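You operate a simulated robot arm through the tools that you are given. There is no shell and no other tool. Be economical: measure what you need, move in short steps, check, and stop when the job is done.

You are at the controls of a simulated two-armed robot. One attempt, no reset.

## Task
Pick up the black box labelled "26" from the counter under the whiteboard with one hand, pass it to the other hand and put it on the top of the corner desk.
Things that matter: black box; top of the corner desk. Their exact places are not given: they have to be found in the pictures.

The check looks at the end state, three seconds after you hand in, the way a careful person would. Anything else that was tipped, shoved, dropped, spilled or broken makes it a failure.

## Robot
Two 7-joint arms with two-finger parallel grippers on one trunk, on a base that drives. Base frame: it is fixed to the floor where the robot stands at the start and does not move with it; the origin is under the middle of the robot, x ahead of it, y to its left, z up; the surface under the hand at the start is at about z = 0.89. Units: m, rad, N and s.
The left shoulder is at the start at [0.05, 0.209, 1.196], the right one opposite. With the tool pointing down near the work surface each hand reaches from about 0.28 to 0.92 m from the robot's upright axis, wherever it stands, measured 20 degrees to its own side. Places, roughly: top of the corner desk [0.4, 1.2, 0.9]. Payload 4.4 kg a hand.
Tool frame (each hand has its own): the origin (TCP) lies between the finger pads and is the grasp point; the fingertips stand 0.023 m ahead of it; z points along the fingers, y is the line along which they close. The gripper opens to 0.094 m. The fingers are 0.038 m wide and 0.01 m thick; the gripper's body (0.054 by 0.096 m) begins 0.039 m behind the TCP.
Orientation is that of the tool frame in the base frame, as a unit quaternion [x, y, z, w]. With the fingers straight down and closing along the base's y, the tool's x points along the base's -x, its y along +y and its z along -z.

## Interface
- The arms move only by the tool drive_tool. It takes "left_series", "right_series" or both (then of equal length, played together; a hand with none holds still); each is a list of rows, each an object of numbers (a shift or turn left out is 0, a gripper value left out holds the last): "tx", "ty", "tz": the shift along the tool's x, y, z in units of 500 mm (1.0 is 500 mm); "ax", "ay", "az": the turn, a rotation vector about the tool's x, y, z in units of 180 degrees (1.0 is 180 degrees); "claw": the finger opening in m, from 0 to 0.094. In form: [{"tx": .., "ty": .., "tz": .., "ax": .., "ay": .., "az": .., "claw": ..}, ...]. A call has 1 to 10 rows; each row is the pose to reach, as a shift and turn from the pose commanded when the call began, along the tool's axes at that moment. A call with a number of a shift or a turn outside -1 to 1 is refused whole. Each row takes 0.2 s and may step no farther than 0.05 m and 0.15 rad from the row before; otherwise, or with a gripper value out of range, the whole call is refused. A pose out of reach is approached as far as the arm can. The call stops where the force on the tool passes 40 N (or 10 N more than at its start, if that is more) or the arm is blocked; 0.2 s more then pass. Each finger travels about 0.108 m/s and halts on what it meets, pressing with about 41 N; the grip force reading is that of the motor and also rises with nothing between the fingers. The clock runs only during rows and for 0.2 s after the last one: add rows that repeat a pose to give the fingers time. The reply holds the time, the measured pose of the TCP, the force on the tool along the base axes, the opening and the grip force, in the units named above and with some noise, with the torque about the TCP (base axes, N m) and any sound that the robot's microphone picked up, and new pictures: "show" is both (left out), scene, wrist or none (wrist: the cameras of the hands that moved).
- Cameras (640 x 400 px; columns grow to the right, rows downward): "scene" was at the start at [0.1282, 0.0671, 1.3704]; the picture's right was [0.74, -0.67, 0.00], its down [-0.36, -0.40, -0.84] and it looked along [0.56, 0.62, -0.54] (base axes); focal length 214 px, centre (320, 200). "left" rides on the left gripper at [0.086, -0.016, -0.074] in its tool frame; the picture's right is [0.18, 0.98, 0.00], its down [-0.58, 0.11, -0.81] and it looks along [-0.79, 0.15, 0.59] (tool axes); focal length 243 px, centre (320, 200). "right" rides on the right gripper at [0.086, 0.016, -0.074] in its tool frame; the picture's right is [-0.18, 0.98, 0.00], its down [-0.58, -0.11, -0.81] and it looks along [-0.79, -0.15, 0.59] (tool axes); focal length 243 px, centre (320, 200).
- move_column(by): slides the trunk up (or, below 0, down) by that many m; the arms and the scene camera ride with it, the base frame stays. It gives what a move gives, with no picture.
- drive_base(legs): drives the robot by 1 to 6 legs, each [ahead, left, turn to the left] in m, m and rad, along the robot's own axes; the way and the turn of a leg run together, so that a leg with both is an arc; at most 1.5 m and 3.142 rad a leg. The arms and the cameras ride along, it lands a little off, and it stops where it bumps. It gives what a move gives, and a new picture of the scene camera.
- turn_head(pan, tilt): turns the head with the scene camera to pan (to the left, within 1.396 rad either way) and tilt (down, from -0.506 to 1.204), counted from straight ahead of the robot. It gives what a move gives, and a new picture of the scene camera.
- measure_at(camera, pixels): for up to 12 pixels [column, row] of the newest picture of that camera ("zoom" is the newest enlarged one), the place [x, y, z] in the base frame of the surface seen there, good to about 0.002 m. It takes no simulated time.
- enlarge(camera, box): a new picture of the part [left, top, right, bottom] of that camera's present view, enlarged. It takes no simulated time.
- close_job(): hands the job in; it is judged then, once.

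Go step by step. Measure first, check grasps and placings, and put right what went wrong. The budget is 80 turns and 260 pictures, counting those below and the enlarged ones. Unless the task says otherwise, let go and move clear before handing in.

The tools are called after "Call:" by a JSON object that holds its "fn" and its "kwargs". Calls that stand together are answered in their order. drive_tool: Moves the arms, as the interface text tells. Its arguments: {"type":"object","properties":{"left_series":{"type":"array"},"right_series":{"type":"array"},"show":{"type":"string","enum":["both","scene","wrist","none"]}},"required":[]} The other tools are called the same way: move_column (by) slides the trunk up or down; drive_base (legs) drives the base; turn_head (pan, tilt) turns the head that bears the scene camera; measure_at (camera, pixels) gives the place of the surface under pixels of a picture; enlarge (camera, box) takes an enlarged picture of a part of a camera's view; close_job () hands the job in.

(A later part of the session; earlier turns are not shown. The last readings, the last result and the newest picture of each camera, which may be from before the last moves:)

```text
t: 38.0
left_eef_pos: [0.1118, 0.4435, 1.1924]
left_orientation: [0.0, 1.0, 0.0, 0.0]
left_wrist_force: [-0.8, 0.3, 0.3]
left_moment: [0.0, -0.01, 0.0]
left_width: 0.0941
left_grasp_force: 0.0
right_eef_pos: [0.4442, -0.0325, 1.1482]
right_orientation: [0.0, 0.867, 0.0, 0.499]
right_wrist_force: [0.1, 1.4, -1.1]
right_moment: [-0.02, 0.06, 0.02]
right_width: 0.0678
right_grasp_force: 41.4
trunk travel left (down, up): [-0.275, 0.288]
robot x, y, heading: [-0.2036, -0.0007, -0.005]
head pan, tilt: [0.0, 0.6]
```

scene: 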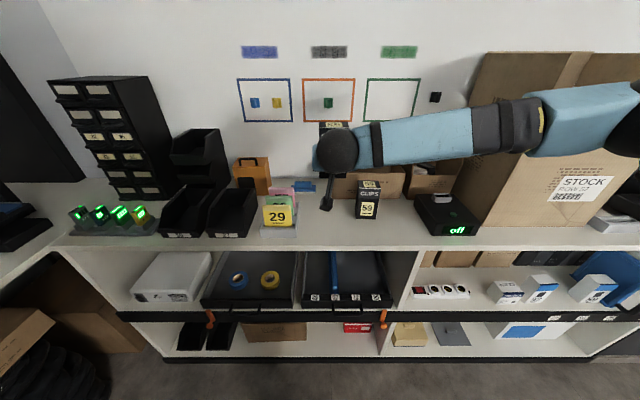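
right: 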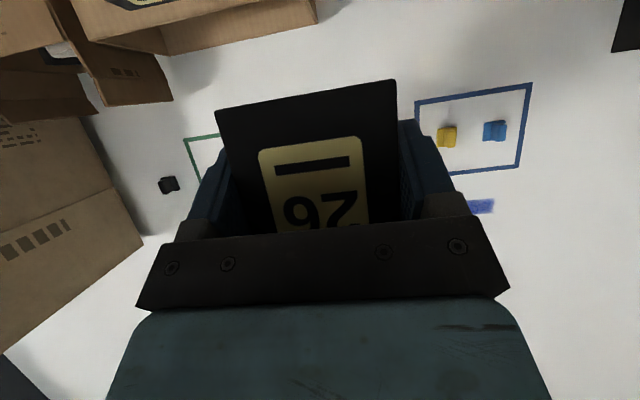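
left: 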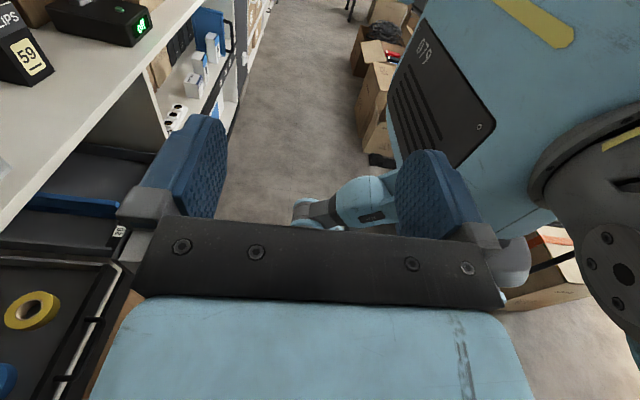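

The box is held low, spanning z≈1.11 to 1.235 with its centre near (0.456, −0.032). I'll raise the left hand and bring it above the box.

Call:
{"fn": "drive_tool", "kwargs": {"left_series": [{"tz": -0.085}, {"tz": -0.17}, {"tz": -0.254}, {"tx": -0.0529, "ty": -0.0732, "tz": -0.254}, {"tx": -0.1058, "ty": -0.1463, "tz": -0.254}, {"tx": -0.1588, "ty": -0.2194, "tz": -0.254}, {"tx": -0.2117, "ty": -0.2926, "tz": -0.254}, {"tx": -0.2646, "ty": -0.3657, "tz": -0.254}, {"tx": -0.3175, "ty": -0.4389, "tz": -0.254}, {"tx": -0.3705, "ty": -0.512, "tz": -0.254}]}}

```text
t: 40.2
left_eef_pos: [0.3012, 0.1844, 1.3175]
left_orientation: [0.0, 1.0, 0.0, -0.001]
left_wrist_force: [0.7, 0.3, -0.7]
left_moment: [0.03, 0.0, -0.02]
left_width: 0.0939
left_grasp_force: 0.0
left hand out of reach, approached as far as the arm can: row 1
right_eef_pos: [0.4457, -0.0323, 1.1451]
right_orientation: [0.0, 0.867, 0.0, 0.498]
right_wrist_force: [0.9, 0.3, -1.7]
right_moment: [0.01, 0.01, 0.01]
right_width: 0.0679
right_grasp_force: 41.4
trunk travel left (down, up): [-0.275, 0.288]
robot x, y, heading: [-0.1999, -0.0013, 0.003]
head pan, tilt: [0.0, 0.6]
```

scene: 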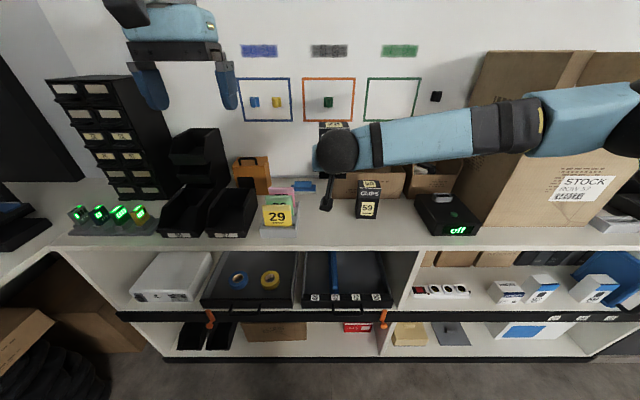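
left: 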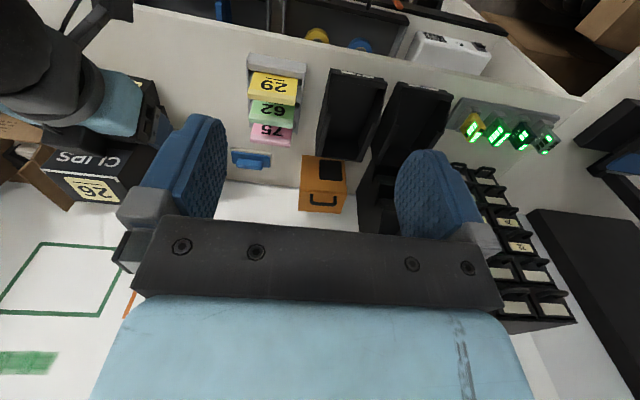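

The left hand is at (0.30, 0.18, 1.32), and in its view the box shows at (90,185). I'll move forward first, then across to directly above the box.

Call:
{"fn": "drive_tool", "kwargs": {"left_series": [{"tx": -0.09}, {"tx": -0.18, "ty": -0.03}, {"tx": -0.25, "ty": -0.09}, {"tx": -0.31, "ty": -0.16}, {"tx": -0.31, "ty": -0.25}, {"tx": -0.31, "ty": -0.34}, {"tx": -0.31, "ty": -0.432}, {"tx": -0.31, "ty": -0.432}]}}

```text
t: 42.0
left_eef_pos: [0.3696, 0.1592, 1.2763]
left_orientation: [0.0, 1.0, 0.0, 0.0]
left_wrist_force: [0.8, -0.2, 1.0]
left_moment: [-0.01, 0.03, 0.0]
left_width: 0.094
left_grasp_force: 0.1
left hand out of reach, approached as far as the arm can: row 2, 3, 4, 5, 6, 7, 8
right_eef_pos: [0.4433, -0.0321, 1.1477]
right_orientation: [0.0, 0.866, 0.0, 0.5]
right_wrist_force: [0.2, 0.2, -1.9]
right_moment: [0.03, 0.0, 0.01]
right_width: 0.0676
right_grasp_force: 40.9
trunk travel left (down, up): [-0.275, 0.288]
robot x, y, heading: [-0.2012, -0.0005, -0.003]
head pan, tilt: [0.0, 0.6]
```

scene: 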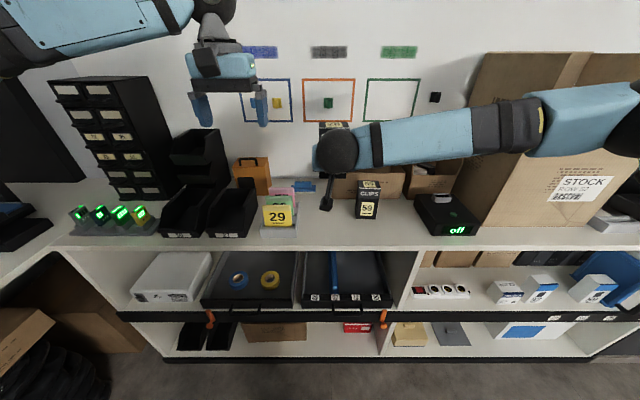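
left: 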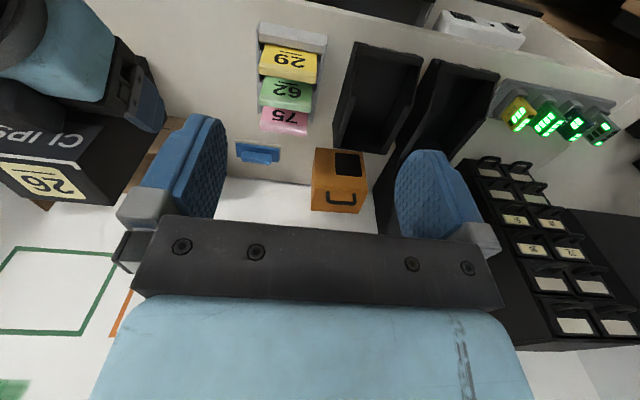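

The left arm runs out of reach that high and far out. I'll bring the box closer and lower with the right hand, to about (0.28, 0.0, 1.05) in front of the counter.

Call:
{"fn": "drive_tool", "kwargs": {"right_series": [{"tx": 0.067, "ty": 0.006, "tz": -0.0376}, {"tx": 0.134, "ty": 0.02, "tz": -0.0752}, {"tx": 0.201, "ty": 0.035, "tz": -0.1128}, {"tx": 0.268, "ty": 0.05, "tz": -0.1504}, {"tx": 0.335, "ty": 0.06, "tz": -0.188}, {"tx": 0.335, "ty": 0.06, "tz": -0.188}], "show": "scene"}}

```text
t: 43.4
left_eef_pos: [0.3707, 0.1589, 1.2752]
left_orientation: [-0.001, 1.0, 0.0, -0.001]
left_wrist_force: [-0.4, 0.1, 0.7]
left_moment: [0.03, 0.02, 0.0]
left_width: 0.0939
left_grasp_force: 0.0
right_eef_pos: [0.2786, -0.0012, 1.051]
right_orientation: [0.001, 0.866, -0.001, 0.5]
right_wrist_force: [0.0, 0.3, -1.5]
right_moment: [-0.03, 0.0, 0.0]
right_width: 0.0678
right_grasp_force: 41.5
trunk travel left (down, up): [-0.275, 0.288]
robot x, y, heading: [-0.2032, -0.0007, -0.0]
head pan, tilt: [0.0, 0.6]
```

scene: 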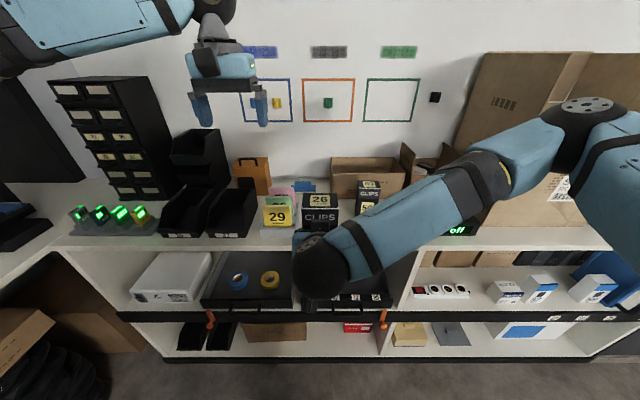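

The box is at its new place, with its top visible at (319,200). I'll measure it and the right wrist ball, and bring the left hand to (0.29, 0.12, 1.24).

Call:
{"fn": "measure_at", "kwargs": {"camera": "scene", "pixels": [[303, 197], [334, 197], [302, 206], [337, 206], [319, 200], [320, 250], [325, 265], [310, 238]]}}

Call:
{"fn": "drive_tool", "kwargs": {"left_series": [{"tx": 0.08, "tz": 0.02}, {"tx": 0.158, "ty": -0.03, "tz": 0.05}, {"tx": 0.158, "ty": -0.078, "tz": 0.07}, {"tx": 0.158, "ty": -0.078, "tz": 0.07}]}}

```text
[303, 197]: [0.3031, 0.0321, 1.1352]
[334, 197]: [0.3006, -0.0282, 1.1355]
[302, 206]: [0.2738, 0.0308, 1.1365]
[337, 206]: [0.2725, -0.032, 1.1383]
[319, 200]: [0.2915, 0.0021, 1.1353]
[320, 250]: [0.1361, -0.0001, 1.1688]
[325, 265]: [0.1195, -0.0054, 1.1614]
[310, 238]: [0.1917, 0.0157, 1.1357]
```

```text
t: 44.4
left_eef_pos: [0.2901, 0.1177, 1.2419]
left_orientation: [-0.001, 1.0, 0.0, 0.001]
left_wrist_force: [-0.4, 0.5, -0.7]
left_moment: [0.01, -0.04, -0.02]
left_width: 0.0937
left_grasp_force: 0.0
left hand out of reach, approached as far as the arm can: row 3, 4
right_eef_pos: [0.276, -0.0008, 1.0533]
right_orientation: [0.001, 0.866, 0.0, 0.5]
right_wrist_force: [-0.5, -0.8, -1.7]
right_moment: [-0.03, 0.03, 0.02]
right_width: 0.0676
right_grasp_force: 41.0
trunk travel left (down, up): [-0.275, 0.288]
robot x, y, heading: [-0.1988, 0.0004, 0.003]
head pan, tilt: [0.0, 0.6]
```

scene: 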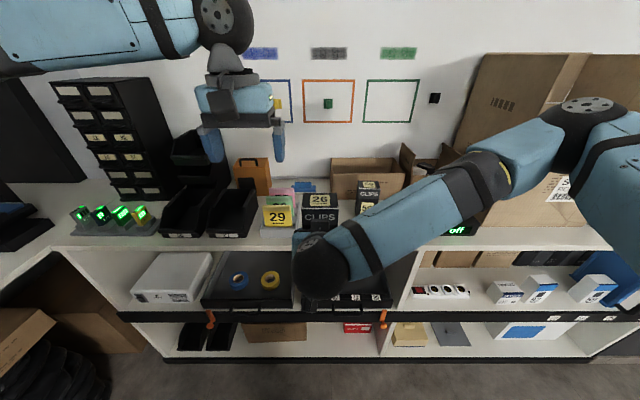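
left: 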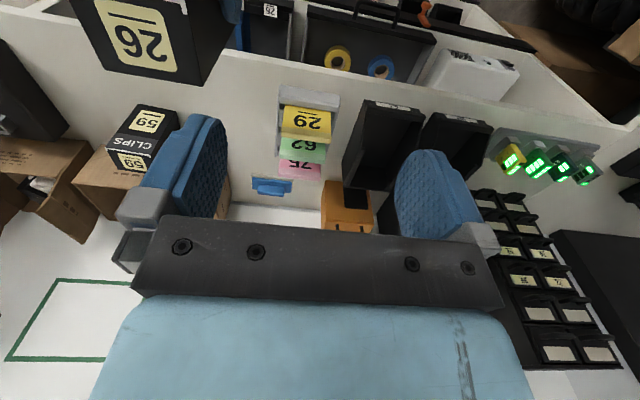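

The left arm sits near its limit at this height. I'll lower the box another 8 cm and bring the left hand lower too, still beside the box.

Call:
{"fn": "drive_tool", "kwargs": {"right_series": [{"tx": 0.0693, "tz": 0.04}, {"tx": 0.1386, "tz": 0.08}, {"tx": 0.1386, "tz": 0.08}], "show": "none"}}

Call:
{"fn": "drive_tool", "kwargs": {"left_series": [{"tz": 0.09}, {"tz": 0.18}, {"tz": 0.25}, {"ty": -0.07, "tz": 0.25}, {"ty": -0.15, "tz": 0.25}, {"ty": -0.235, "tz": 0.25}, {"ty": -0.235, "tz": 0.25}]}}

```text
t: 45.2
left_eef_pos: [0.2923, 0.1196, 1.2396]
left_orientation: [-0.001, 1.0, -0.001, 0.0]
left_wrist_force: [0.5, -0.6, 0.3]
left_moment: [0.01, 0.01, -0.02]
left_width: 0.0939
left_grasp_force: 0.0
right_eef_pos: [0.2786, -0.0002, 0.9704]
right_orientation: [0.001, 0.866, 0.0, 0.5]
right_wrist_force: [0.4, 0.6, -2.1]
right_moment: [-0.01, 0.03, -0.01]
right_width: 0.0678
right_grasp_force: 41.4
trunk travel left (down, up): [-0.275, 0.288]
robot x, y, heading: [-0.2017, -0.0016, -0.002]
head pan, tilt: [0.0, 0.6]
```

```text
t: 46.8
left_eef_pos: [0.274, 0.1124, 1.1255]
left_orientation: [0.001, 1.0, -0.001, 0.001]
left_wrist_force: [0.4, 0.1, 0.2]
left_moment: [-0.02, 0.0, -0.01]
left_width: 0.0939
left_grasp_force: 0.2
left hand out of reach, approached as far as the arm can: row 4, 5, 6, 7
right_eef_pos: [0.279, 0.002, 0.9702]
right_orientation: [0.0, 0.866, 0.001, 0.5]
right_wrist_force: [-0.5, 0.2, -2.7]
right_moment: [0.01, 0.05, -0.04]
right_width: 0.0677
right_grasp_force: 40.8
trunk travel left (down, up): [-0.275, 0.288]
robot x, y, heading: [-0.2061, 0.0006, 0.002]
head pan, tilt: [0.0, 0.6]
```

scene: 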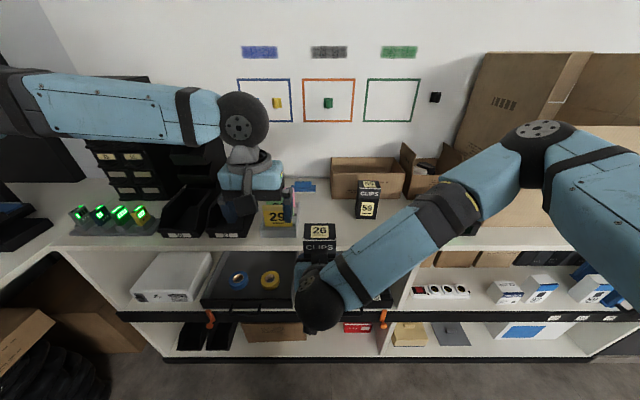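
left: 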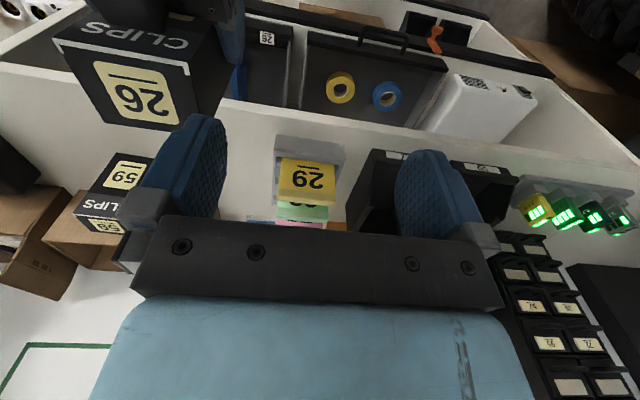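

The left arm stops at y≈0.11, which looks like a wrist-roll limit on one side. Turning the hand 180° the other way keeps the same closing line and points its camera away from the right wrist, so I'll back off and spin it.

Call:
{"fn": "drive_tool", "kwargs": {"left_series": [{"ty": 0.08, "tz": -0.02}, {"ty": 0.16, "tz": -0.04}, {"ty": 0.2, "tz": -0.05, "az": 0.047}, {"ty": 0.2, "tz": -0.05, "az": 0.094}, {"ty": 0.2, "tz": -0.05, "az": 0.141}, {"ty": 0.2, "tz": -0.05, "az": 0.188}, {"ty": 0.2, "tz": -0.05, "az": 0.235}, {"ty": 0.2, "tz": -0.05, "az": 0.282}, {"ty": 0.2, "tz": -0.05, "az": 0.329}, {"ty": 0.2, "tz": -0.05, "az": 0.376}], "show": "scene"}}

Call:
{"fn": "drive_tool", "kwargs": {"left_series": [{"az": 0.047}, {"az": 0.094}, {"az": 0.141}, {"az": 0.188}, {"az": 0.235}, {"az": 0.282}, {"az": 0.329}, {"az": 0.376}, {"az": 0.423}, {"az": 0.47}], "show": "none"}}

```text
t: 49.0
left_eef_pos: [0.2706, 0.2099, 1.1498]
left_orientation: [0.559, 0.829, 0.0, 0.0]
left_wrist_force: [-0.5, 0.0, -0.7]
left_moment: [0.02, -0.03, -0.01]
left_width: 0.094
left_grasp_force: 0.2
right_eef_pos: [0.2784, -0.0002, 0.9703]
right_orientation: [0.0, 0.866, 0.0, 0.5]
right_wrist_force: [0.3, 0.1, -3.0]
right_moment: [-0.03, 0.03, 0.0]
right_width: 0.0679
right_grasp_force: 41.2
trunk travel left (down, up): [-0.275, 0.288]
robot x, y, heading: [-0.2014, -0.0025, 0.002]
head pan, tilt: [0.0, 0.6]
```

scene: 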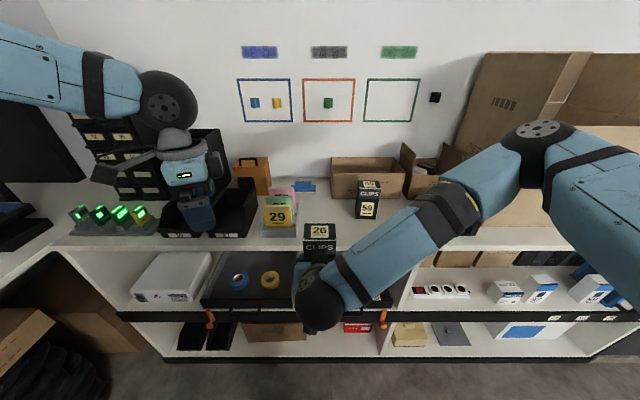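

```text
t: 51.2
left_eef_pos: [0.2685, 0.2091, 1.1489]
left_orientation: [0.971, 0.239, 0.0, 0.0]
left_wrist_force: [-0.8, 0.0, 0.6]
left_moment: [0.0, 0.0, 0.01]
left_width: 0.0938
left_grasp_force: 0.1
right_eef_pos: [0.2779, -0.0004, 0.9703]
right_orientation: [0.0, 0.866, 0.0, 0.5]
right_wrist_force: [0.0, -0.1, -2.0]
right_moment: [-0.02, -0.01, -0.01]
right_width: 0.0678
right_grasp_force: 40.8
trunk travel left (down, up): [-0.275, 0.288]
robot x, y, heading: [-0.202, -0.0044, 0.004]
head pan, tilt: [0.0, 0.6]
```

It turns freely in this direction. I'll finish the last 28° and then approach above the box.

Call:
{"fn": "drive_tool", "kwargs": {"left_series": [{"az": 0.04}, {"az": 0.08}, {"az": 0.12}, {"az": 0.154}, {"az": 0.154}], "show": "none"}}

Call:
{"fn": "drive_tool", "kwargs": {"left_series": [{"tx": 0.02, "ty": 0.09}, {"tx": 0.045, "ty": 0.18}, {"tx": 0.045, "ty": 0.27}, {"tx": 0.045, "ty": 0.34}, {"tx": 0.045, "ty": 0.418}, {"tx": 0.045, "ty": 0.418}]}}

Call:
{"fn": "measure_at", "kwargs": {"camera": "scene", "pixels": [[303, 226], [335, 226], [304, 238], [336, 238], [319, 232]]}}

```text
t: 52.4
left_eef_pos: [0.2699, 0.21, 1.1489]
left_orientation: [1.0, -0.001, 0.0, 0.0]
left_wrist_force: [-0.4, 0.6, 0.0]
left_moment: [0.0, -0.04, 0.0]
left_width: 0.094
left_grasp_force: 0.0
right_eef_pos: [0.2778, 0.0004, 0.9723]
right_orientation: [0.0, 0.866, 0.0, 0.5]
right_wrist_force: [0.1, -0.1, -2.2]
right_moment: [0.01, 0.03, -0.02]
right_width: 0.0679
right_grasp_force: 41.2
trunk travel left (down, up): [-0.275, 0.288]
robot x, y, heading: [-0.2009, 0.0034, -0.004]
head pan, tilt: [0.0, 0.6]
```

```text
t: 53.8
left_eef_pos: [0.2876, 0.1142, 1.1533]
left_orientation: [1.0, 0.0, 0.0, 0.001]
left_wrist_force: [-0.4, -0.3, 0.2]
left_moment: [0.0, -0.03, -0.01]
left_width: 0.094
left_grasp_force: 0.0
left hand out of reach, approached as far as the arm can: row 3, 4, 5, 6
right_eef_pos: [0.2785, 0.0002, 0.9715]
right_orientation: [0.001, 0.866, 0.0, 0.5]
right_wrist_force: [-0.3, 0.0, -2.0]
right_moment: [-0.01, 0.03, 0.02]
right_width: 0.0679
right_grasp_force: 41.1
trunk travel left (down, up): [-0.275, 0.288]
robot x, y, heading: [-0.2025, 0.0018, -0.004]
head pan, tilt: [0.0, 0.6]
```

scene: 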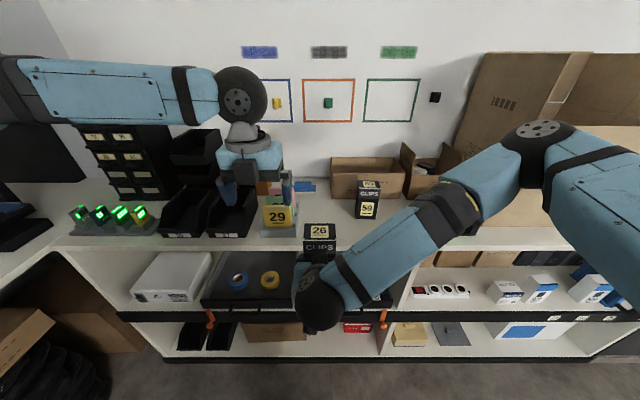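
left: 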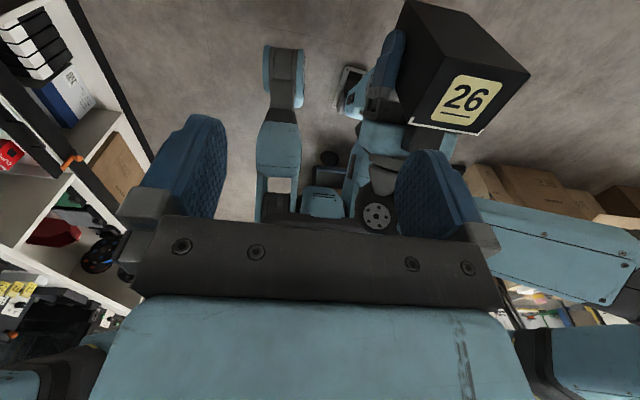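

```text
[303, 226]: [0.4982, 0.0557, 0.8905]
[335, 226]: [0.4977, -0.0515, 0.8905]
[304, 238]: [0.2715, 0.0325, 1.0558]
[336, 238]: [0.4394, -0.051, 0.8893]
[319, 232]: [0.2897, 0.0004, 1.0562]
```

The limit is the same whichever way the hand is rolled, so it is in the left shoulder or elbow. I'll move the left hand left out of the way and bring the box across to y≈0.16 with the right arm instead.

Call:
{"fn": "drive_tool", "kwargs": {"left_series": [{"ty": -0.09, "tz": -0.03}, {"ty": -0.18, "tz": -0.05}, {"ty": -0.27, "tz": -0.05}, {"ty": -0.36, "tz": -0.05}, {"ty": -0.4, "tz": -0.05}], "show": "none"}}

Call:
{"fn": "drive_tool", "kwargs": {"right_series": [{"ty": 0.08}, {"ty": 0.16}, {"ty": 0.24}, {"ty": 0.32}, {"ty": 0.32}], "show": "scene"}}

```text
t: 55.0
left_eef_pos: [0.2863, 0.311, 1.1757]
left_orientation: [1.0, 0.0, -0.001, -0.001]
left_wrist_force: [0.9, 0.0, 0.4]
left_moment: [-0.03, 0.01, 0.0]
left_width: 0.0939
left_grasp_force: 0.2
right_eef_pos: [0.2788, -0.0004, 0.9711]
right_orientation: [0.0, 0.866, 0.0, 0.5]
right_wrist_force: [0.4, 0.1, -1.7]
right_moment: [0.02, 0.03, -0.01]
right_width: 0.0677
right_grasp_force: 40.7
trunk travel left (down, up): [-0.275, 0.288]
robot x, y, heading: [-0.202, -0.0015, 0.001]
head pan, tilt: [0.0, 0.6]
```

```text
t: 56.2
left_eef_pos: [0.2867, 0.3102, 1.1772]
left_orientation: [1.0, 0.0, 0.0, 0.0]
left_wrist_force: [0.1, 0.3, 0.1]
left_moment: [0.01, 0.01, -0.01]
left_width: 0.0938
left_grasp_force: 0.1
right_eef_pos: [0.2799, 0.1598, 0.9687]
right_orientation: [0.001, 0.866, 0.0, 0.499]
right_wrist_force: [0.7, 0.1, -2.5]
right_moment: [0.04, 0.0, 0.01]
right_width: 0.0677
right_grasp_force: 41.3
trunk travel left (down, up): [-0.275, 0.288]
robot x, y, heading: [-0.2015, -0.0021, -0.002]
head pan, tilt: [0.0, 0.6]
```

scene: 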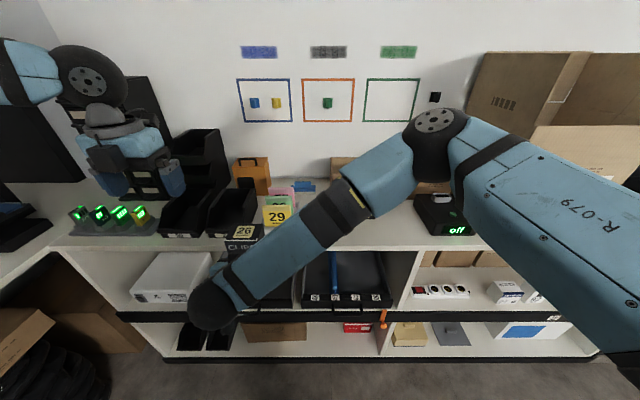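

The right arm reaches y=0.16 with the box. I'll measure the box top around (244,232) and the right forearm before bringing the left hand over.

Call:
{"fn": "measure_at", "kwargs": {"camera": "scene", "pixels": [[244, 231], [232, 238], [255, 238], [215, 290], [255, 270], [290, 240], [325, 205], [360, 170], [410, 130], [435, 115]]}}

Call:
{"fn": "drive_tool", "kwargs": {"left_series": [{"tx": 0.004, "ty": 0.075}, {"tx": 0.008, "ty": 0.15}, {"tx": 0.012, "ty": 0.225, "tz": 0.04}, {"tx": 0.012, "ty": 0.3, "tz": 0.08}, {"tx": 0.012, "ty": 0.3, "tz": 0.08}]}}

```text
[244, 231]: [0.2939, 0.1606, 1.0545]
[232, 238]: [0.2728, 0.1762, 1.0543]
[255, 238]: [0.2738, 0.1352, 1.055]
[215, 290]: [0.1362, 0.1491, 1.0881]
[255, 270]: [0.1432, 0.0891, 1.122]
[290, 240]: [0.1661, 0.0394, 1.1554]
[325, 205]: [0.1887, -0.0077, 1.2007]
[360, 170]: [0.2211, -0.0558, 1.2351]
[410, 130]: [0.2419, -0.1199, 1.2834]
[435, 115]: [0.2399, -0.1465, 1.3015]
```

```text
t: 57.4
left_eef_pos: [0.2892, 0.1598, 1.1342]
left_orientation: [1.0, 0.0, 0.0, 0.001]
left_wrist_force: [-0.7, -0.3, -0.5]
left_moment: [0.01, -0.03, -0.04]
left_width: 0.094
left_grasp_force: 0.0
right_eef_pos: [0.2792, 0.1612, 0.9693]
right_orientation: [0.001, 0.866, -0.002, 0.499]
right_wrist_force: [0.2, 0.1, -2.9]
right_moment: [0.01, 0.04, -0.02]
right_width: 0.0677
right_grasp_force: 40.7
trunk travel left (down, up): [-0.275, 0.288]
robot x, y, heading: [-0.2015, -0.0051, 0.003]
head pan, tilt: [0.0, 0.6]
```

scene: 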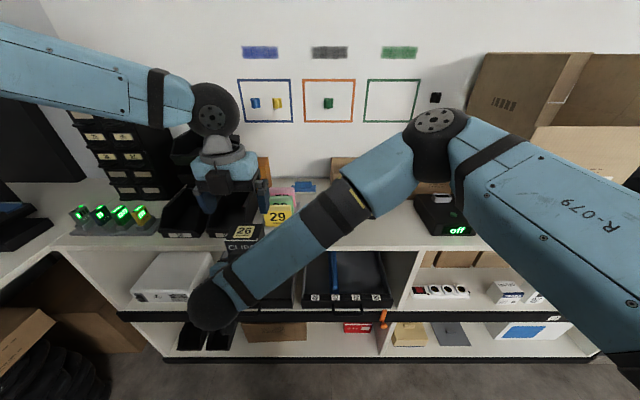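
left: 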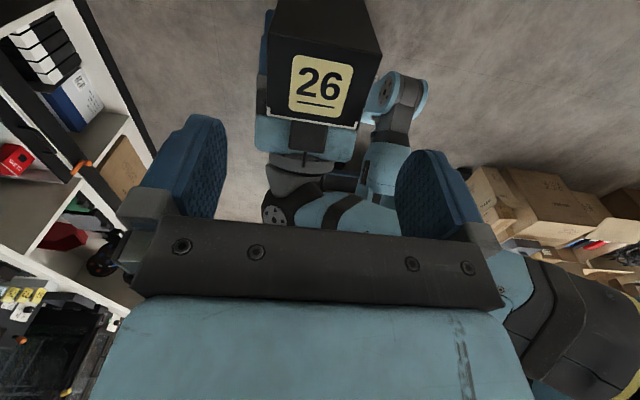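

The left hand is over the box, with "26" at (322,85) in its view. I'll check the box top from the left camera and start down.

Call:
{"fn": "measure_at", "kwargs": {"camera": "left", "pixels": [[275, 120], [354, 125], [280, 15], [372, 50], [321, 85]]}}

Call:
{"fn": "drive_tool", "kwargs": {"left_series": [{"tx": 0.006, "tz": 0.05}, {"tx": 0.006, "tz": 0.09}]}}

```text
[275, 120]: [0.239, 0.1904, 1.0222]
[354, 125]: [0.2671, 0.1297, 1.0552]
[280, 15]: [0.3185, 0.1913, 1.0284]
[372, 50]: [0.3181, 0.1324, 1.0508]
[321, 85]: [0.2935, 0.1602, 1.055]
```

```text
t: 58.0
left_eef_pos: [0.2939, 0.1606, 1.0897]
left_orientation: [1.0, 0.0, 0.0, 0.0]
left_wrist_force: [0.2, -0.6, -0.6]
left_moment: [-0.06, 0.01, 0.01]
left_width: 0.094
left_grasp_force: 0.0
right_eef_pos: [0.2802, 0.1599, 0.97]
right_orientation: [0.001, 0.866, 0.0, 0.5]
right_wrist_force: [-0.7, 0.2, -2.5]
right_moment: [-0.02, 0.04, 0.02]
right_width: 0.0681
right_grasp_force: 41.3
trunk travel left (down, up): [-0.275, 0.288]
robot x, y, heading: [-0.2001, 0.0001, 0.0]
head pan, tilt: [0.0, 0.6]
```

scene: 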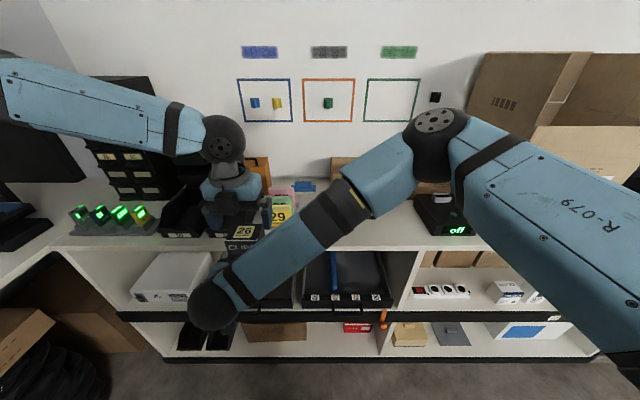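
left: 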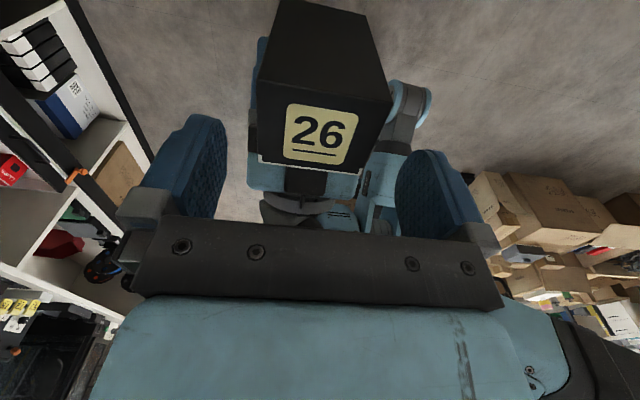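

Everything is aligned. I'll go down to z≈1.03 and close the left fingers.

Call:
{"fn": "drive_tool", "kwargs": {"left_series": [{"tz": 0.05}, {"tz": 0.09}, {"tz": 0.118}, {"tz": 0.118}], "show": "wrist"}}

```text
t: 59.0
left_eef_pos: [0.2948, 0.1601, 1.032]
left_orientation: [1.0, 0.0, 0.0, 0.0]
left_wrist_force: [-0.3, 0.5, 0.4]
left_moment: [0.02, 0.01, 0.0]
left_width: 0.0939
left_grasp_force: 0.1
right_eef_pos: [0.2792, 0.16, 0.9696]
right_orientation: [0.0, 0.866, 0.0, 0.5]
right_wrist_force: [0.2, -0.6, -2.8]
right_moment: [0.0, 0.04, 0.01]
right_width: 0.0677
right_grasp_force: 41.2
trunk travel left (down, up): [-0.275, 0.288]
robot x, y, heading: [-0.1999, -0.0003, -0.006]
head pan, tilt: [0.0, 0.6]
```

left: 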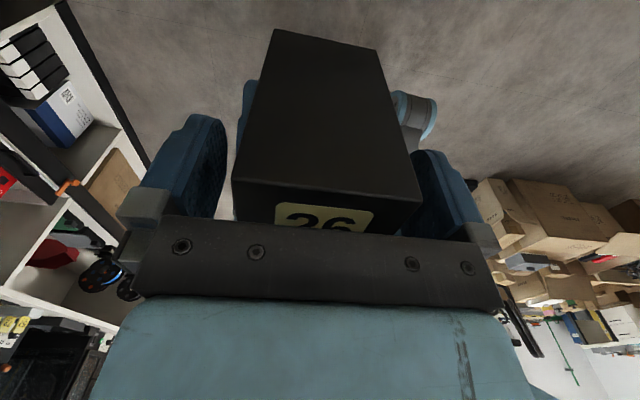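

Call:
{"fn": "drive_tool", "kwargs": {"left_series": [{"claw": 0.055}, {"claw": 0.055}, {"claw": 0.055}, {"claw": 0.055}, {"claw": 0.055}], "show": "none"}}

```text
t: 60.2
left_eef_pos: [0.2964, 0.1606, 1.0308]
left_orientation: [1.0, 0.0, 0.0, 0.0]
left_wrist_force: [0.6, 1.8, 0.5]
left_moment: [0.01, -0.13, -0.09]
left_width: 0.0678
left_grasp_force: 41.1
right_eef_pos: [0.2798, 0.1613, 0.9686]
right_orientation: [0.0, 0.866, 0.0, 0.5]
right_wrist_force: [-0.5, -1.7, -0.6]
right_moment: [0.05, 0.1, 0.05]
right_width: 0.0679
right_grasp_force: 40.9
trunk travel left (down, up): [-0.275, 0.288]
robot x, y, heading: [-0.2024, -0.0005, -0.001]
head pan, tilt: [0.0, 0.6]
```

Both hands hold the box (left at 0.0678 m and 41 N). I'll open the right hand and draw it straight back, then to the right.

Call:
{"fn": "drive_tool", "kwargs": {"right_series": [{"claw": 0.08}, {"claw": 0.094}, {"claw": 0.094}], "show": "none"}}

Call:
{"fn": "drive_tool", "kwargs": {"right_series": [{"tx": 0.03, "tz": -0.052}, {"tx": 0.06, "tz": -0.104}, {"tx": 0.09, "tz": -0.156}, {"tx": 0.09, "tz": -0.156, "ty": -0.09}, {"tx": 0.09, "tz": -0.156, "ty": -0.18}, {"tx": 0.09, "tz": -0.156, "ty": -0.27}, {"tx": 0.09, "tz": -0.156, "ty": -0.36}, {"tx": 0.09, "tz": -0.156, "ty": -0.45}, {"tx": 0.09, "tz": -0.156, "ty": -0.54}], "show": "scene"}}

```text
t: 61.0
left_eef_pos: [0.2952, 0.1593, 1.0326]
left_orientation: [1.0, 0.0, 0.0, 0.0]
left_wrist_force: [-0.5, -0.7, 0.8]
left_moment: [0.0, -0.02, -0.02]
left_width: 0.0677
left_grasp_force: 41.2
right_eef_pos: [0.2798, 0.1607, 0.9691]
right_orientation: [0.0, 0.866, 0.0, 0.5]
right_wrist_force: [-0.4, -0.4, 0.2]
right_moment: [-0.01, -0.01, -0.03]
right_width: 0.0942
right_grasp_force: 0.0
trunk travel left (down, up): [-0.275, 0.288]
robot x, y, heading: [-0.2002, -0.0013, -0.001]
head pan, tilt: [0.0, 0.6]
```

```text
t: 63.0
left_eef_pos: [0.2961, 0.159, 1.0313]
left_orientation: [1.0, -0.001, -0.001, -0.001]
left_wrist_force: [0.6, 0.5, 0.2]
left_moment: [0.04, -0.04, -0.01]
left_width: 0.0677
left_grasp_force: 41.0
right_eef_pos: [0.1903, -0.1094, 0.97]
right_orientation: [0.0, 0.866, 0.001, 0.5]
right_wrist_force: [0.3, -0.1, 0.0]
right_moment: [0.01, 0.02, 0.02]
right_width: 0.094
right_grasp_force: 0.0
trunk travel left (down, up): [-0.275, 0.288]
robot x, y, heading: [-0.2036, -0.0007, -0.001]
head pan, tilt: [0.0, 0.6]
```

scene: 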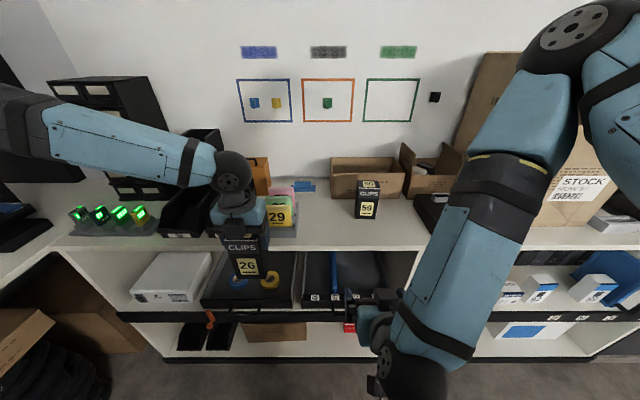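

The handover worked: the box hangs from the left hand alone. Now I'll lift it and look at the corner desk to choose a free spot.

Call:
{"fn": "drive_tool", "kwargs": {"left_series": [{"tz": -0.08}, {"tz": -0.16}, {"tz": -0.2}], "show": "none"}}

Call:
{"fn": "turn_head", "kwargs": {"pan": 1.2, "tilt": 0.45}}

```text
t: 63.8
left_eef_pos: [0.2948, 0.1605, 1.1319]
left_orientation: [1.0, 0.0, -0.002, 0.0]
left_wrist_force: [0.0, -0.1, -1.9]
left_moment: [-0.03, -0.03, -0.03]
left_width: 0.0679
left_grasp_force: 41.3
right_eef_pos: [0.189, -0.1093, 0.971]
right_orientation: [0.0, 0.866, 0.0, 0.5]
right_wrist_force: [-0.7, -0.3, 0.4]
right_moment: [0.0, 0.02, -0.01]
right_width: 0.0941
right_grasp_force: 0.1
trunk travel left (down, up): [-0.275, 0.288]
robot x, y, heading: [-0.2024, 0.0025, -0.002]
head pan, tilt: [0.0, 0.6]
```

```text
t: 65.2
left_eef_pos: [0.2951, 0.1619, 1.1303]
left_orientation: [1.0, 0.0, 0.001, 0.0]
left_wrist_force: [0.1, -1.1, -2.3]
left_moment: [0.0, 0.0, -0.02]
left_width: 0.0679
left_grasp_force: 41.0
right_eef_pos: [0.1893, -0.1084, 0.9708]
right_orientation: [0.0, 0.866, 0.0, 0.5]
right_wrist_force: [-0.4, -1.4, -0.3]
right_moment: [0.01, 0.01, 0.0]
right_width: 0.0942
right_grasp_force: 0.0
trunk travel left (down, up): [-0.275, 0.288]
robot x, y, heading: [-0.1993, 0.0009, 0.001]
head pan, tilt: [1.201, 0.45]
```

scene: 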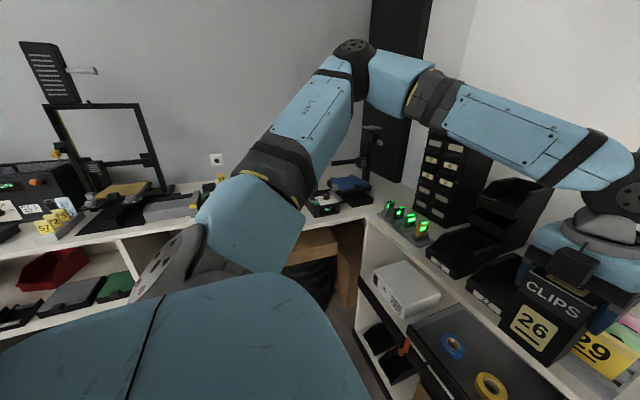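

The left arm hides the desk from here. I'll measure the tall items and the elbow position to check that turning is safe.

Call:
{"fn": "measure_at", "kwargs": {"camera": "scene", "pixels": [[355, 50], [400, 75], [320, 95], [45, 70], [135, 110], [150, 180], [372, 130], [350, 195], [560, 130], [190, 250], [60, 225], [120, 240]]}}

```text
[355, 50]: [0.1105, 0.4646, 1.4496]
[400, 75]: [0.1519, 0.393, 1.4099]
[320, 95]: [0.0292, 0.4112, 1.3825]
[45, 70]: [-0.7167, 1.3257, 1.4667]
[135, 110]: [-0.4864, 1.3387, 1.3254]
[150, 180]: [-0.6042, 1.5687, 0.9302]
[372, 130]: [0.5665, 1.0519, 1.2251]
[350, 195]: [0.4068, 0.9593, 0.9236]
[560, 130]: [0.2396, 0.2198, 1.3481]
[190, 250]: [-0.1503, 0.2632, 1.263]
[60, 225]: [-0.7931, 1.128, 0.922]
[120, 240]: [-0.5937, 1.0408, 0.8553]
```

Nothing is within the turning radius. I'll rotate the base 90° left to face the corner desk.

Call:
{"fn": "drive_base", "kwargs": {"legs": [[0, 0, 1.57]]}}

Call:
{"fn": "turn_head", "kwargs": {"pan": -0.35, "tilt": 0.55}}

```text
t: 69.4
left_eef_pos: [-0.3632, 0.4976, 1.1317]
left_orientation: [0.707, 0.708, 0.0, 0.0]
left_wrist_force: [0.3, 0.3, -2.1]
left_moment: [0.01, 0.0, -0.03]
left_width: 0.0679
left_grasp_force: 40.8
right_eef_pos: [-0.0928, 0.3902, 0.9707]
right_orientation: [0.613, -0.611, -0.354, -0.353]
right_wrist_force: [0.9, -0.1, 0.5]
right_moment: [0.0, -0.02, 0.0]
right_width: 0.0939
right_grasp_force: 0.1
trunk travel left (down, up): [-0.275, 0.288]
robot x, y, heading: [-0.2015, 0.0015, 1.572]
head pan, tilt: [1.201, 0.45]
```

scene: 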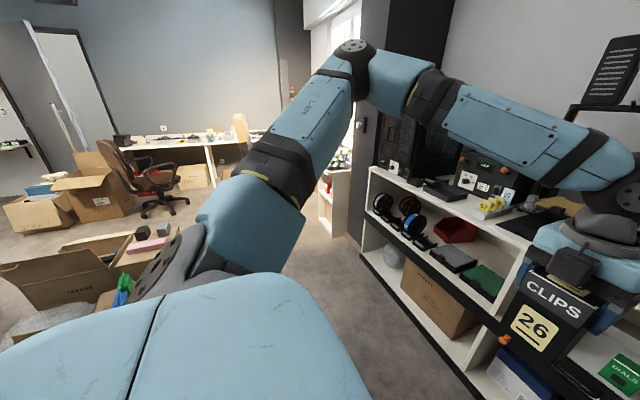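

```text
t: 71.0
left_eef_pos: [-0.3627, 0.4963, 1.1306]
left_orientation: [0.708, 0.707, 0.0, 0.001]
left_wrist_force: [0.5, -1.0, -2.5]
left_moment: [-0.01, 0.01, 0.0]
left_width: 0.0679
left_grasp_force: 41.3
right_eef_pos: [-0.0923, 0.3903, 0.9709]
right_orientation: [-0.612, 0.613, 0.353, 0.353]
right_wrist_force: [1.0, -0.3, 0.6]
right_moment: [0.0, 0.0, 0.01]
right_width: 0.0939
right_grasp_force: 0.1
trunk travel left (down, up): [-0.275, 0.288]
robot x, y, heading: [-0.2, -0.002, 1.574]
head pan, tilt: [-0.351, 0.55]
```

scene: 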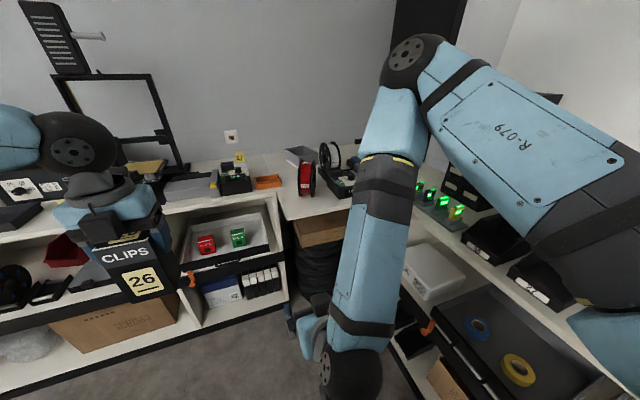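

The corner desk's free area shows at about (300,205), just right of the seam at (278,200). I'll enlarge it and measure.

Call:
{"fn": "enlarge", "kwargs": {"camera": "scene", "box": [200, 130, 380, 243]}}

Call:
{"fn": "measure_at", "kwargs": {"camera": "scene", "pixels": [[278, 190], [284, 218], [300, 205], [320, 205], [340, 205], [290, 190], [305, 198], [325, 195], [340, 195], [300, 216], [330, 212], [284, 205]]}}

```text
3.54 times, centred on (290, 186) of scene
```

zoom: 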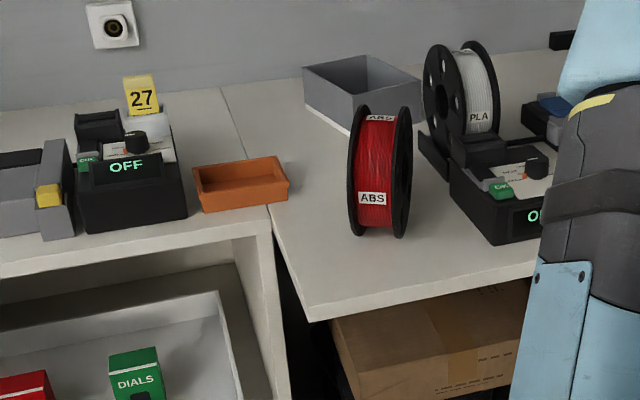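

```text
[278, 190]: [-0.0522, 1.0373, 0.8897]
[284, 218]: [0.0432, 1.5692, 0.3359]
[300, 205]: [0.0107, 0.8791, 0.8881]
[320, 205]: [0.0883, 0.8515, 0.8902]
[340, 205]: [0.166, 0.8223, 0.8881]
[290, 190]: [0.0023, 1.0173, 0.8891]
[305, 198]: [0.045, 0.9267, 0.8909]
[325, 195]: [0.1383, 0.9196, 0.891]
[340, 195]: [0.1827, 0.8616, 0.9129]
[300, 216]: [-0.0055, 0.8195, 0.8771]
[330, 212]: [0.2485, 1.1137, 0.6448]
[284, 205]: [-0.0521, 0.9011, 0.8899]
```

The free patch lies around (0.01–0.05, 0.84–0.95). I'll measure the red spool and the tray for clearance.

Call:
{"fn": "measure_at", "kwargs": {"camera": "zoom", "pixels": [[360, 232], [395, 236], [353, 180], [380, 115], [405, 110], [270, 205], [288, 185], [245, 140], [315, 318], [310, 270], [460, 215], [335, 240]]}}

```text
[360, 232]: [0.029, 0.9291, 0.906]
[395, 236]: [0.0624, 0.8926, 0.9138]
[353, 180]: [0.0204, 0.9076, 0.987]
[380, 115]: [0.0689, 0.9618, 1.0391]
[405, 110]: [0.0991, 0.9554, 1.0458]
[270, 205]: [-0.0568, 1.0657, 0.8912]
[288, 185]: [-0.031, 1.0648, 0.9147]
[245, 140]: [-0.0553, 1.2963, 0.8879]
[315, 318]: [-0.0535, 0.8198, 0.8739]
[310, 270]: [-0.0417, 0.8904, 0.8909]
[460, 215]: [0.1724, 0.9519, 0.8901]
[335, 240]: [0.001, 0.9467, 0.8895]
```

A slot left of the spool around (−0.01, 0.98) is free. I'll raise the trunk for clearance, turn the base to face 45° and drive to where the left arm can reach that slot comfortably.

Call:
{"fn": "move_column", "kwargs": {"by": 0.07}}

Call:
{"fn": "drive_base", "kwargs": {"legs": [[0, 0, -0.785]]}}

Call:
{"fn": "drive_base", "kwargs": {"legs": [[0.16, 0.28, 0]]}}

```text
t: 72.1
left_eef_pos: [-0.3623, 0.4965, 1.2003]
left_orientation: [0.708, 0.706, 0.0, 0.0]
left_wrist_force: [0.3, -1.0, -2.6]
left_moment: [0.03, -0.01, -0.02]
left_width: 0.0679
left_grasp_force: 40.9
right_eef_pos: [-0.094, 0.3901, 1.0408]
right_orientation: [0.613, -0.613, -0.353, -0.353]
right_wrist_force: [-0.6, -1.0, -0.3]
right_moment: [0.02, 0.05, -0.02]
right_width: 0.0941
right_grasp_force: 0.1
trunk travel left (down, up): [-0.345, 0.218]
robot x, y, heading: [-0.2032, 0.0007, 1.572]
head pan, tilt: [-0.351, 0.55]
```

```text
t: 74.6
left_eef_pos: [0.0343, 0.4668, 1.2002]
left_orientation: [0.924, 0.384, 0.0, 0.0]
left_wrist_force: [0.4, 0.0, -3.0]
left_moment: [-0.04, 0.0, 0.0]
left_width: 0.0676
left_grasp_force: 40.6
right_eef_pos: [0.1495, 0.2009, 1.0407]
right_orientation: [-0.333, 0.799, 0.193, 0.462]
right_wrist_force: [-1.3, -0.1, 0.7]
right_moment: [0.02, 0.03, -0.01]
right_width: 0.094
right_grasp_force: 0.0
trunk travel left (down, up): [-0.345, 0.218]
robot x, y, heading: [-0.2023, 0.0011, 0.791]
head pan, tilt: [-0.351, 0.55]
```

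scene: 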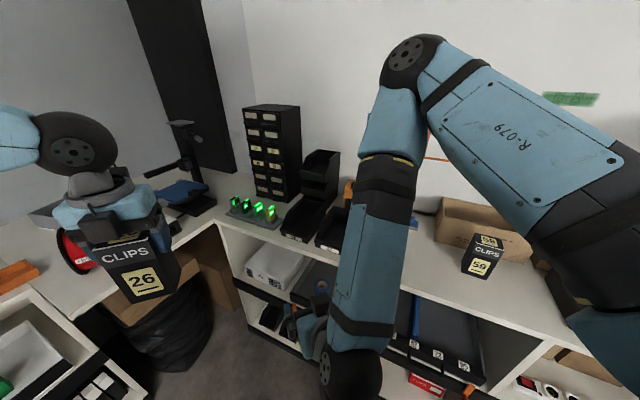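

```text
t: 77.6
left_eef_pos: [-0.0513, 0.7715, 1.2004]
left_orientation: [0.923, 0.384, 0.0, 0.0]
left_wrist_force: [0.5, -0.7, -2.1]
left_moment: [-0.01, -0.02, 0.06]
left_width: 0.0678
left_grasp_force: 40.9
right_eef_pos: [0.0651, 0.5053, 1.0396]
right_orientation: [-0.333, 0.8, 0.191, 0.461]
right_wrist_force: [-0.7, 0.6, -0.6]
right_moment: [-0.01, -0.03, -0.02]
right_width: 0.0939
right_grasp_force: 0.0
trunk travel left (down, up): [-0.345, 0.218]
robot x, y, heading: [-0.2882, 0.3014, 0.791]
head pan, tilt: [-0.351, 0.55]
```

scene: 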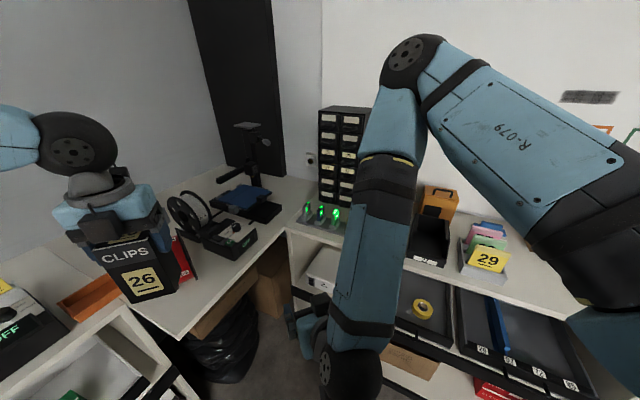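

The robot is now close to the desk. I'll point the head at the slot to see it and the right part of the desk clearly.

Call:
{"fn": "turn_head", "kwargs": {"pan": 0.35, "tilt": 0.75}}

```text
t: 78.7
left_eef_pos: [-0.0522, 0.7719, 1.2002]
left_orientation: [0.923, 0.385, 0.001, -0.001]
left_wrist_force: [0.2, 0.6, -1.9]
left_moment: [-0.01, 0.01, -0.04]
left_width: 0.0678
left_grasp_force: 40.9
right_eef_pos: [0.0658, 0.5062, 1.0393]
right_orientation: [-0.333, 0.799, 0.192, 0.462]
right_wrist_force: [-0.5, 0.8, 0.2]
right_moment: [0.01, 0.05, 0.02]
right_width: 0.0937
right_grasp_force: 0.2
trunk travel left (down, up): [-0.345, 0.218]
robot x, y, heading: [-0.2879, 0.304, 0.786]
head pan, tilt: [0.351, 0.75]
```

scene: 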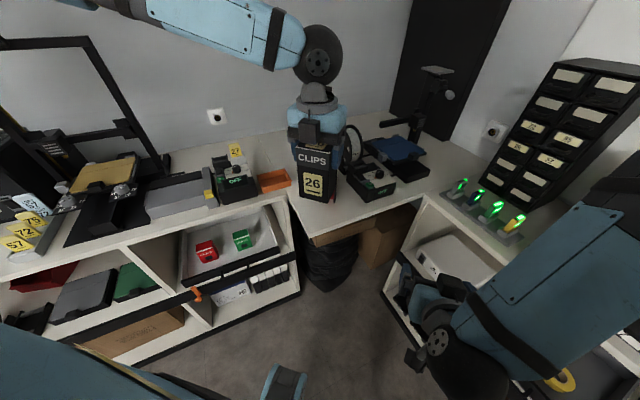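

The box hides the slot, but there may be a better free patch right of the printer near (415,190). I'll measure around it.

Call:
{"fn": "enlarge", "kwargs": {"camera": "scene", "box": [260, 110, 480, 248]}}

Call:
{"fn": "measure_at", "kwargs": {"camera": "scene", "pixels": [[400, 193], [412, 190], [425, 185], [436, 178], [400, 203], [415, 198], [430, 165], [445, 150], [395, 178], [380, 205], [350, 213], [342, 205]]}}

```text
2.90 times, centred on (370, 179) of scene
```

zoom: 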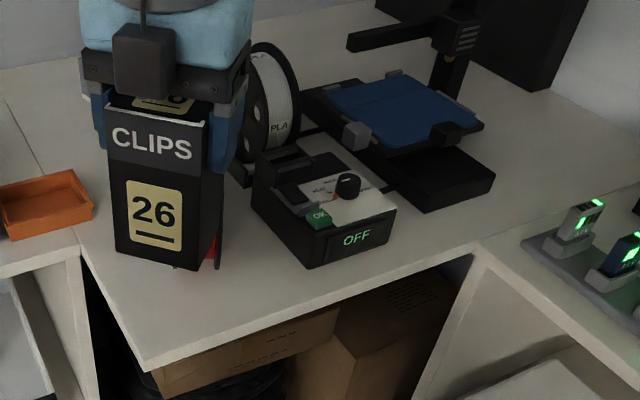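

```text
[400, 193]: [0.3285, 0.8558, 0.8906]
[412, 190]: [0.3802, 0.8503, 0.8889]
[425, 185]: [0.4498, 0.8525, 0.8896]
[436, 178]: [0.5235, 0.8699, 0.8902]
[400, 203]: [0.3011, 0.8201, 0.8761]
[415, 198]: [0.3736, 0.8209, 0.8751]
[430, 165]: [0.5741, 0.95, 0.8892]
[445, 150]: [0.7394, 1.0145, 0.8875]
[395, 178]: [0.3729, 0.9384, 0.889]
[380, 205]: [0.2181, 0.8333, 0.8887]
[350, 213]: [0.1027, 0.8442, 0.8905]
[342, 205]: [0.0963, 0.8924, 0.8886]
```

A patch right of the "OFF" unit and in front of the blue printer looks roomier. I'll measure its bounds.

Call:
{"fn": "measure_at", "kwargs": {"camera": "zoom", "pixels": [[394, 218], [310, 266], [427, 208], [493, 182], [388, 195], [410, 215], [440, 230], [475, 240], [480, 205], [350, 290], [400, 262], [330, 150]]}}

```text
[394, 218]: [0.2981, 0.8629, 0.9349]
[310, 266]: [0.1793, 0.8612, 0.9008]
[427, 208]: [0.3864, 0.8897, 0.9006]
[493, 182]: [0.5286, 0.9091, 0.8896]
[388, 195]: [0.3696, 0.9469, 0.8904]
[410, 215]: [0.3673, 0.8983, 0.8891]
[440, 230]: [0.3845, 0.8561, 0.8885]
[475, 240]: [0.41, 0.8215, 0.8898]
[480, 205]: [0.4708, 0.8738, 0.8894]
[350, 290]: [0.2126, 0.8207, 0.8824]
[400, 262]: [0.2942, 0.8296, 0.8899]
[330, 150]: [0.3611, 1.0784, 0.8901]
```

All the patches are similar. The slot left of the red spool near (0.0, 1.0) has the best margin from the edge, so I'll use it. I'll yaw the left hand 135° so the fingers close along y and fit the slot.

Call:
{"fn": "drive_tool", "kwargs": {"left_series": [{"az": -0.047}, {"az": -0.094}, {"az": -0.141}, {"az": -0.188}, {"az": -0.235}, {"az": -0.282}, {"az": -0.329}, {"az": -0.376}, {"az": -0.423}, {"az": -0.47}], "show": "none"}}

Call:
{"fn": "drive_tool", "kwargs": {"left_series": [{"az": -0.047}, {"az": -0.094}, {"az": -0.141}, {"az": -0.188}, {"az": -0.235}, {"az": -0.279}, {"az": -0.279}]}}

```text
t: 80.9
left_eef_pos: [-0.0528, 0.7701, 1.2012]
left_orientation: [0.423, 0.906, 0.001, 0.001]
left_wrist_force: [0.9, -0.3, -2.2]
left_moment: [0.0, -0.03, 0.01]
left_width: 0.068
left_grasp_force: 40.8
right_eef_pos: [0.0645, 0.5072, 1.0409]
right_orientation: [-0.334, 0.799, 0.193, 0.461]
right_wrist_force: [-0.3, 1.0, 0.4]
right_moment: [0.0, -0.02, 0.0]
right_width: 0.0941
right_grasp_force: 0.1
trunk travel left (down, up): [-0.345, 0.218]
robot x, y, heading: [-0.2887, 0.3059, 0.79]
head pan, tilt: [0.351, 0.75]
```

```text
t: 82.5
left_eef_pos: [-0.0531, 0.77, 1.2003]
left_orientation: [-0.002, 1.0, 0.001, 0.0]
left_wrist_force: [-0.3, 1.8, -2.6]
left_moment: [0.02, 0.0, 0.02]
left_width: 0.0678
left_grasp_force: 41.1
right_eef_pos: [0.0648, 0.5057, 1.04]
right_orientation: [-0.333, 0.799, 0.193, 0.462]
right_wrist_force: [0.4, -0.7, 0.7]
right_moment: [-0.01, -0.01, 0.02]
right_width: 0.0939
right_grasp_force: 0.1
trunk travel left (down, up): [-0.345, 0.218]
robot x, y, heading: [-0.2846, 0.3027, 0.79]
head pan, tilt: [0.351, 0.75]
```

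scene: 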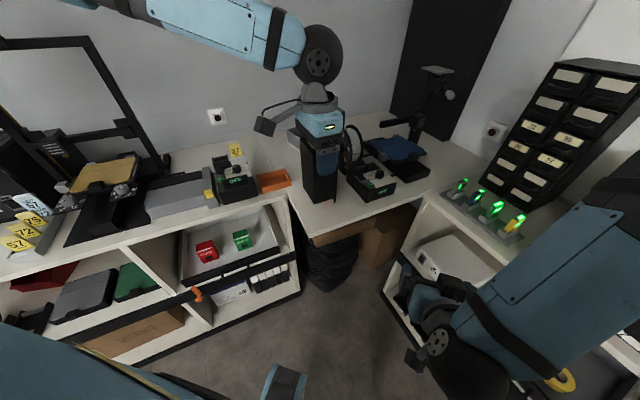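
left: 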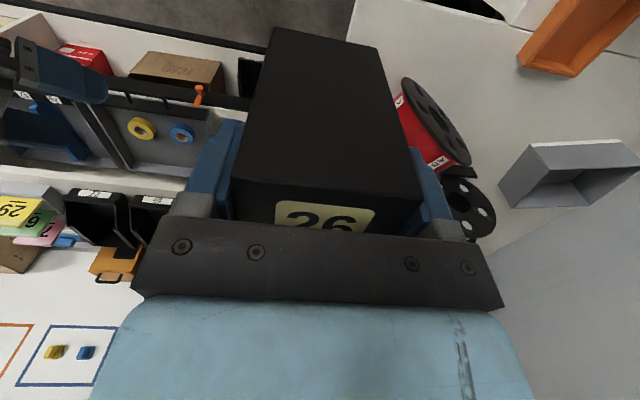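

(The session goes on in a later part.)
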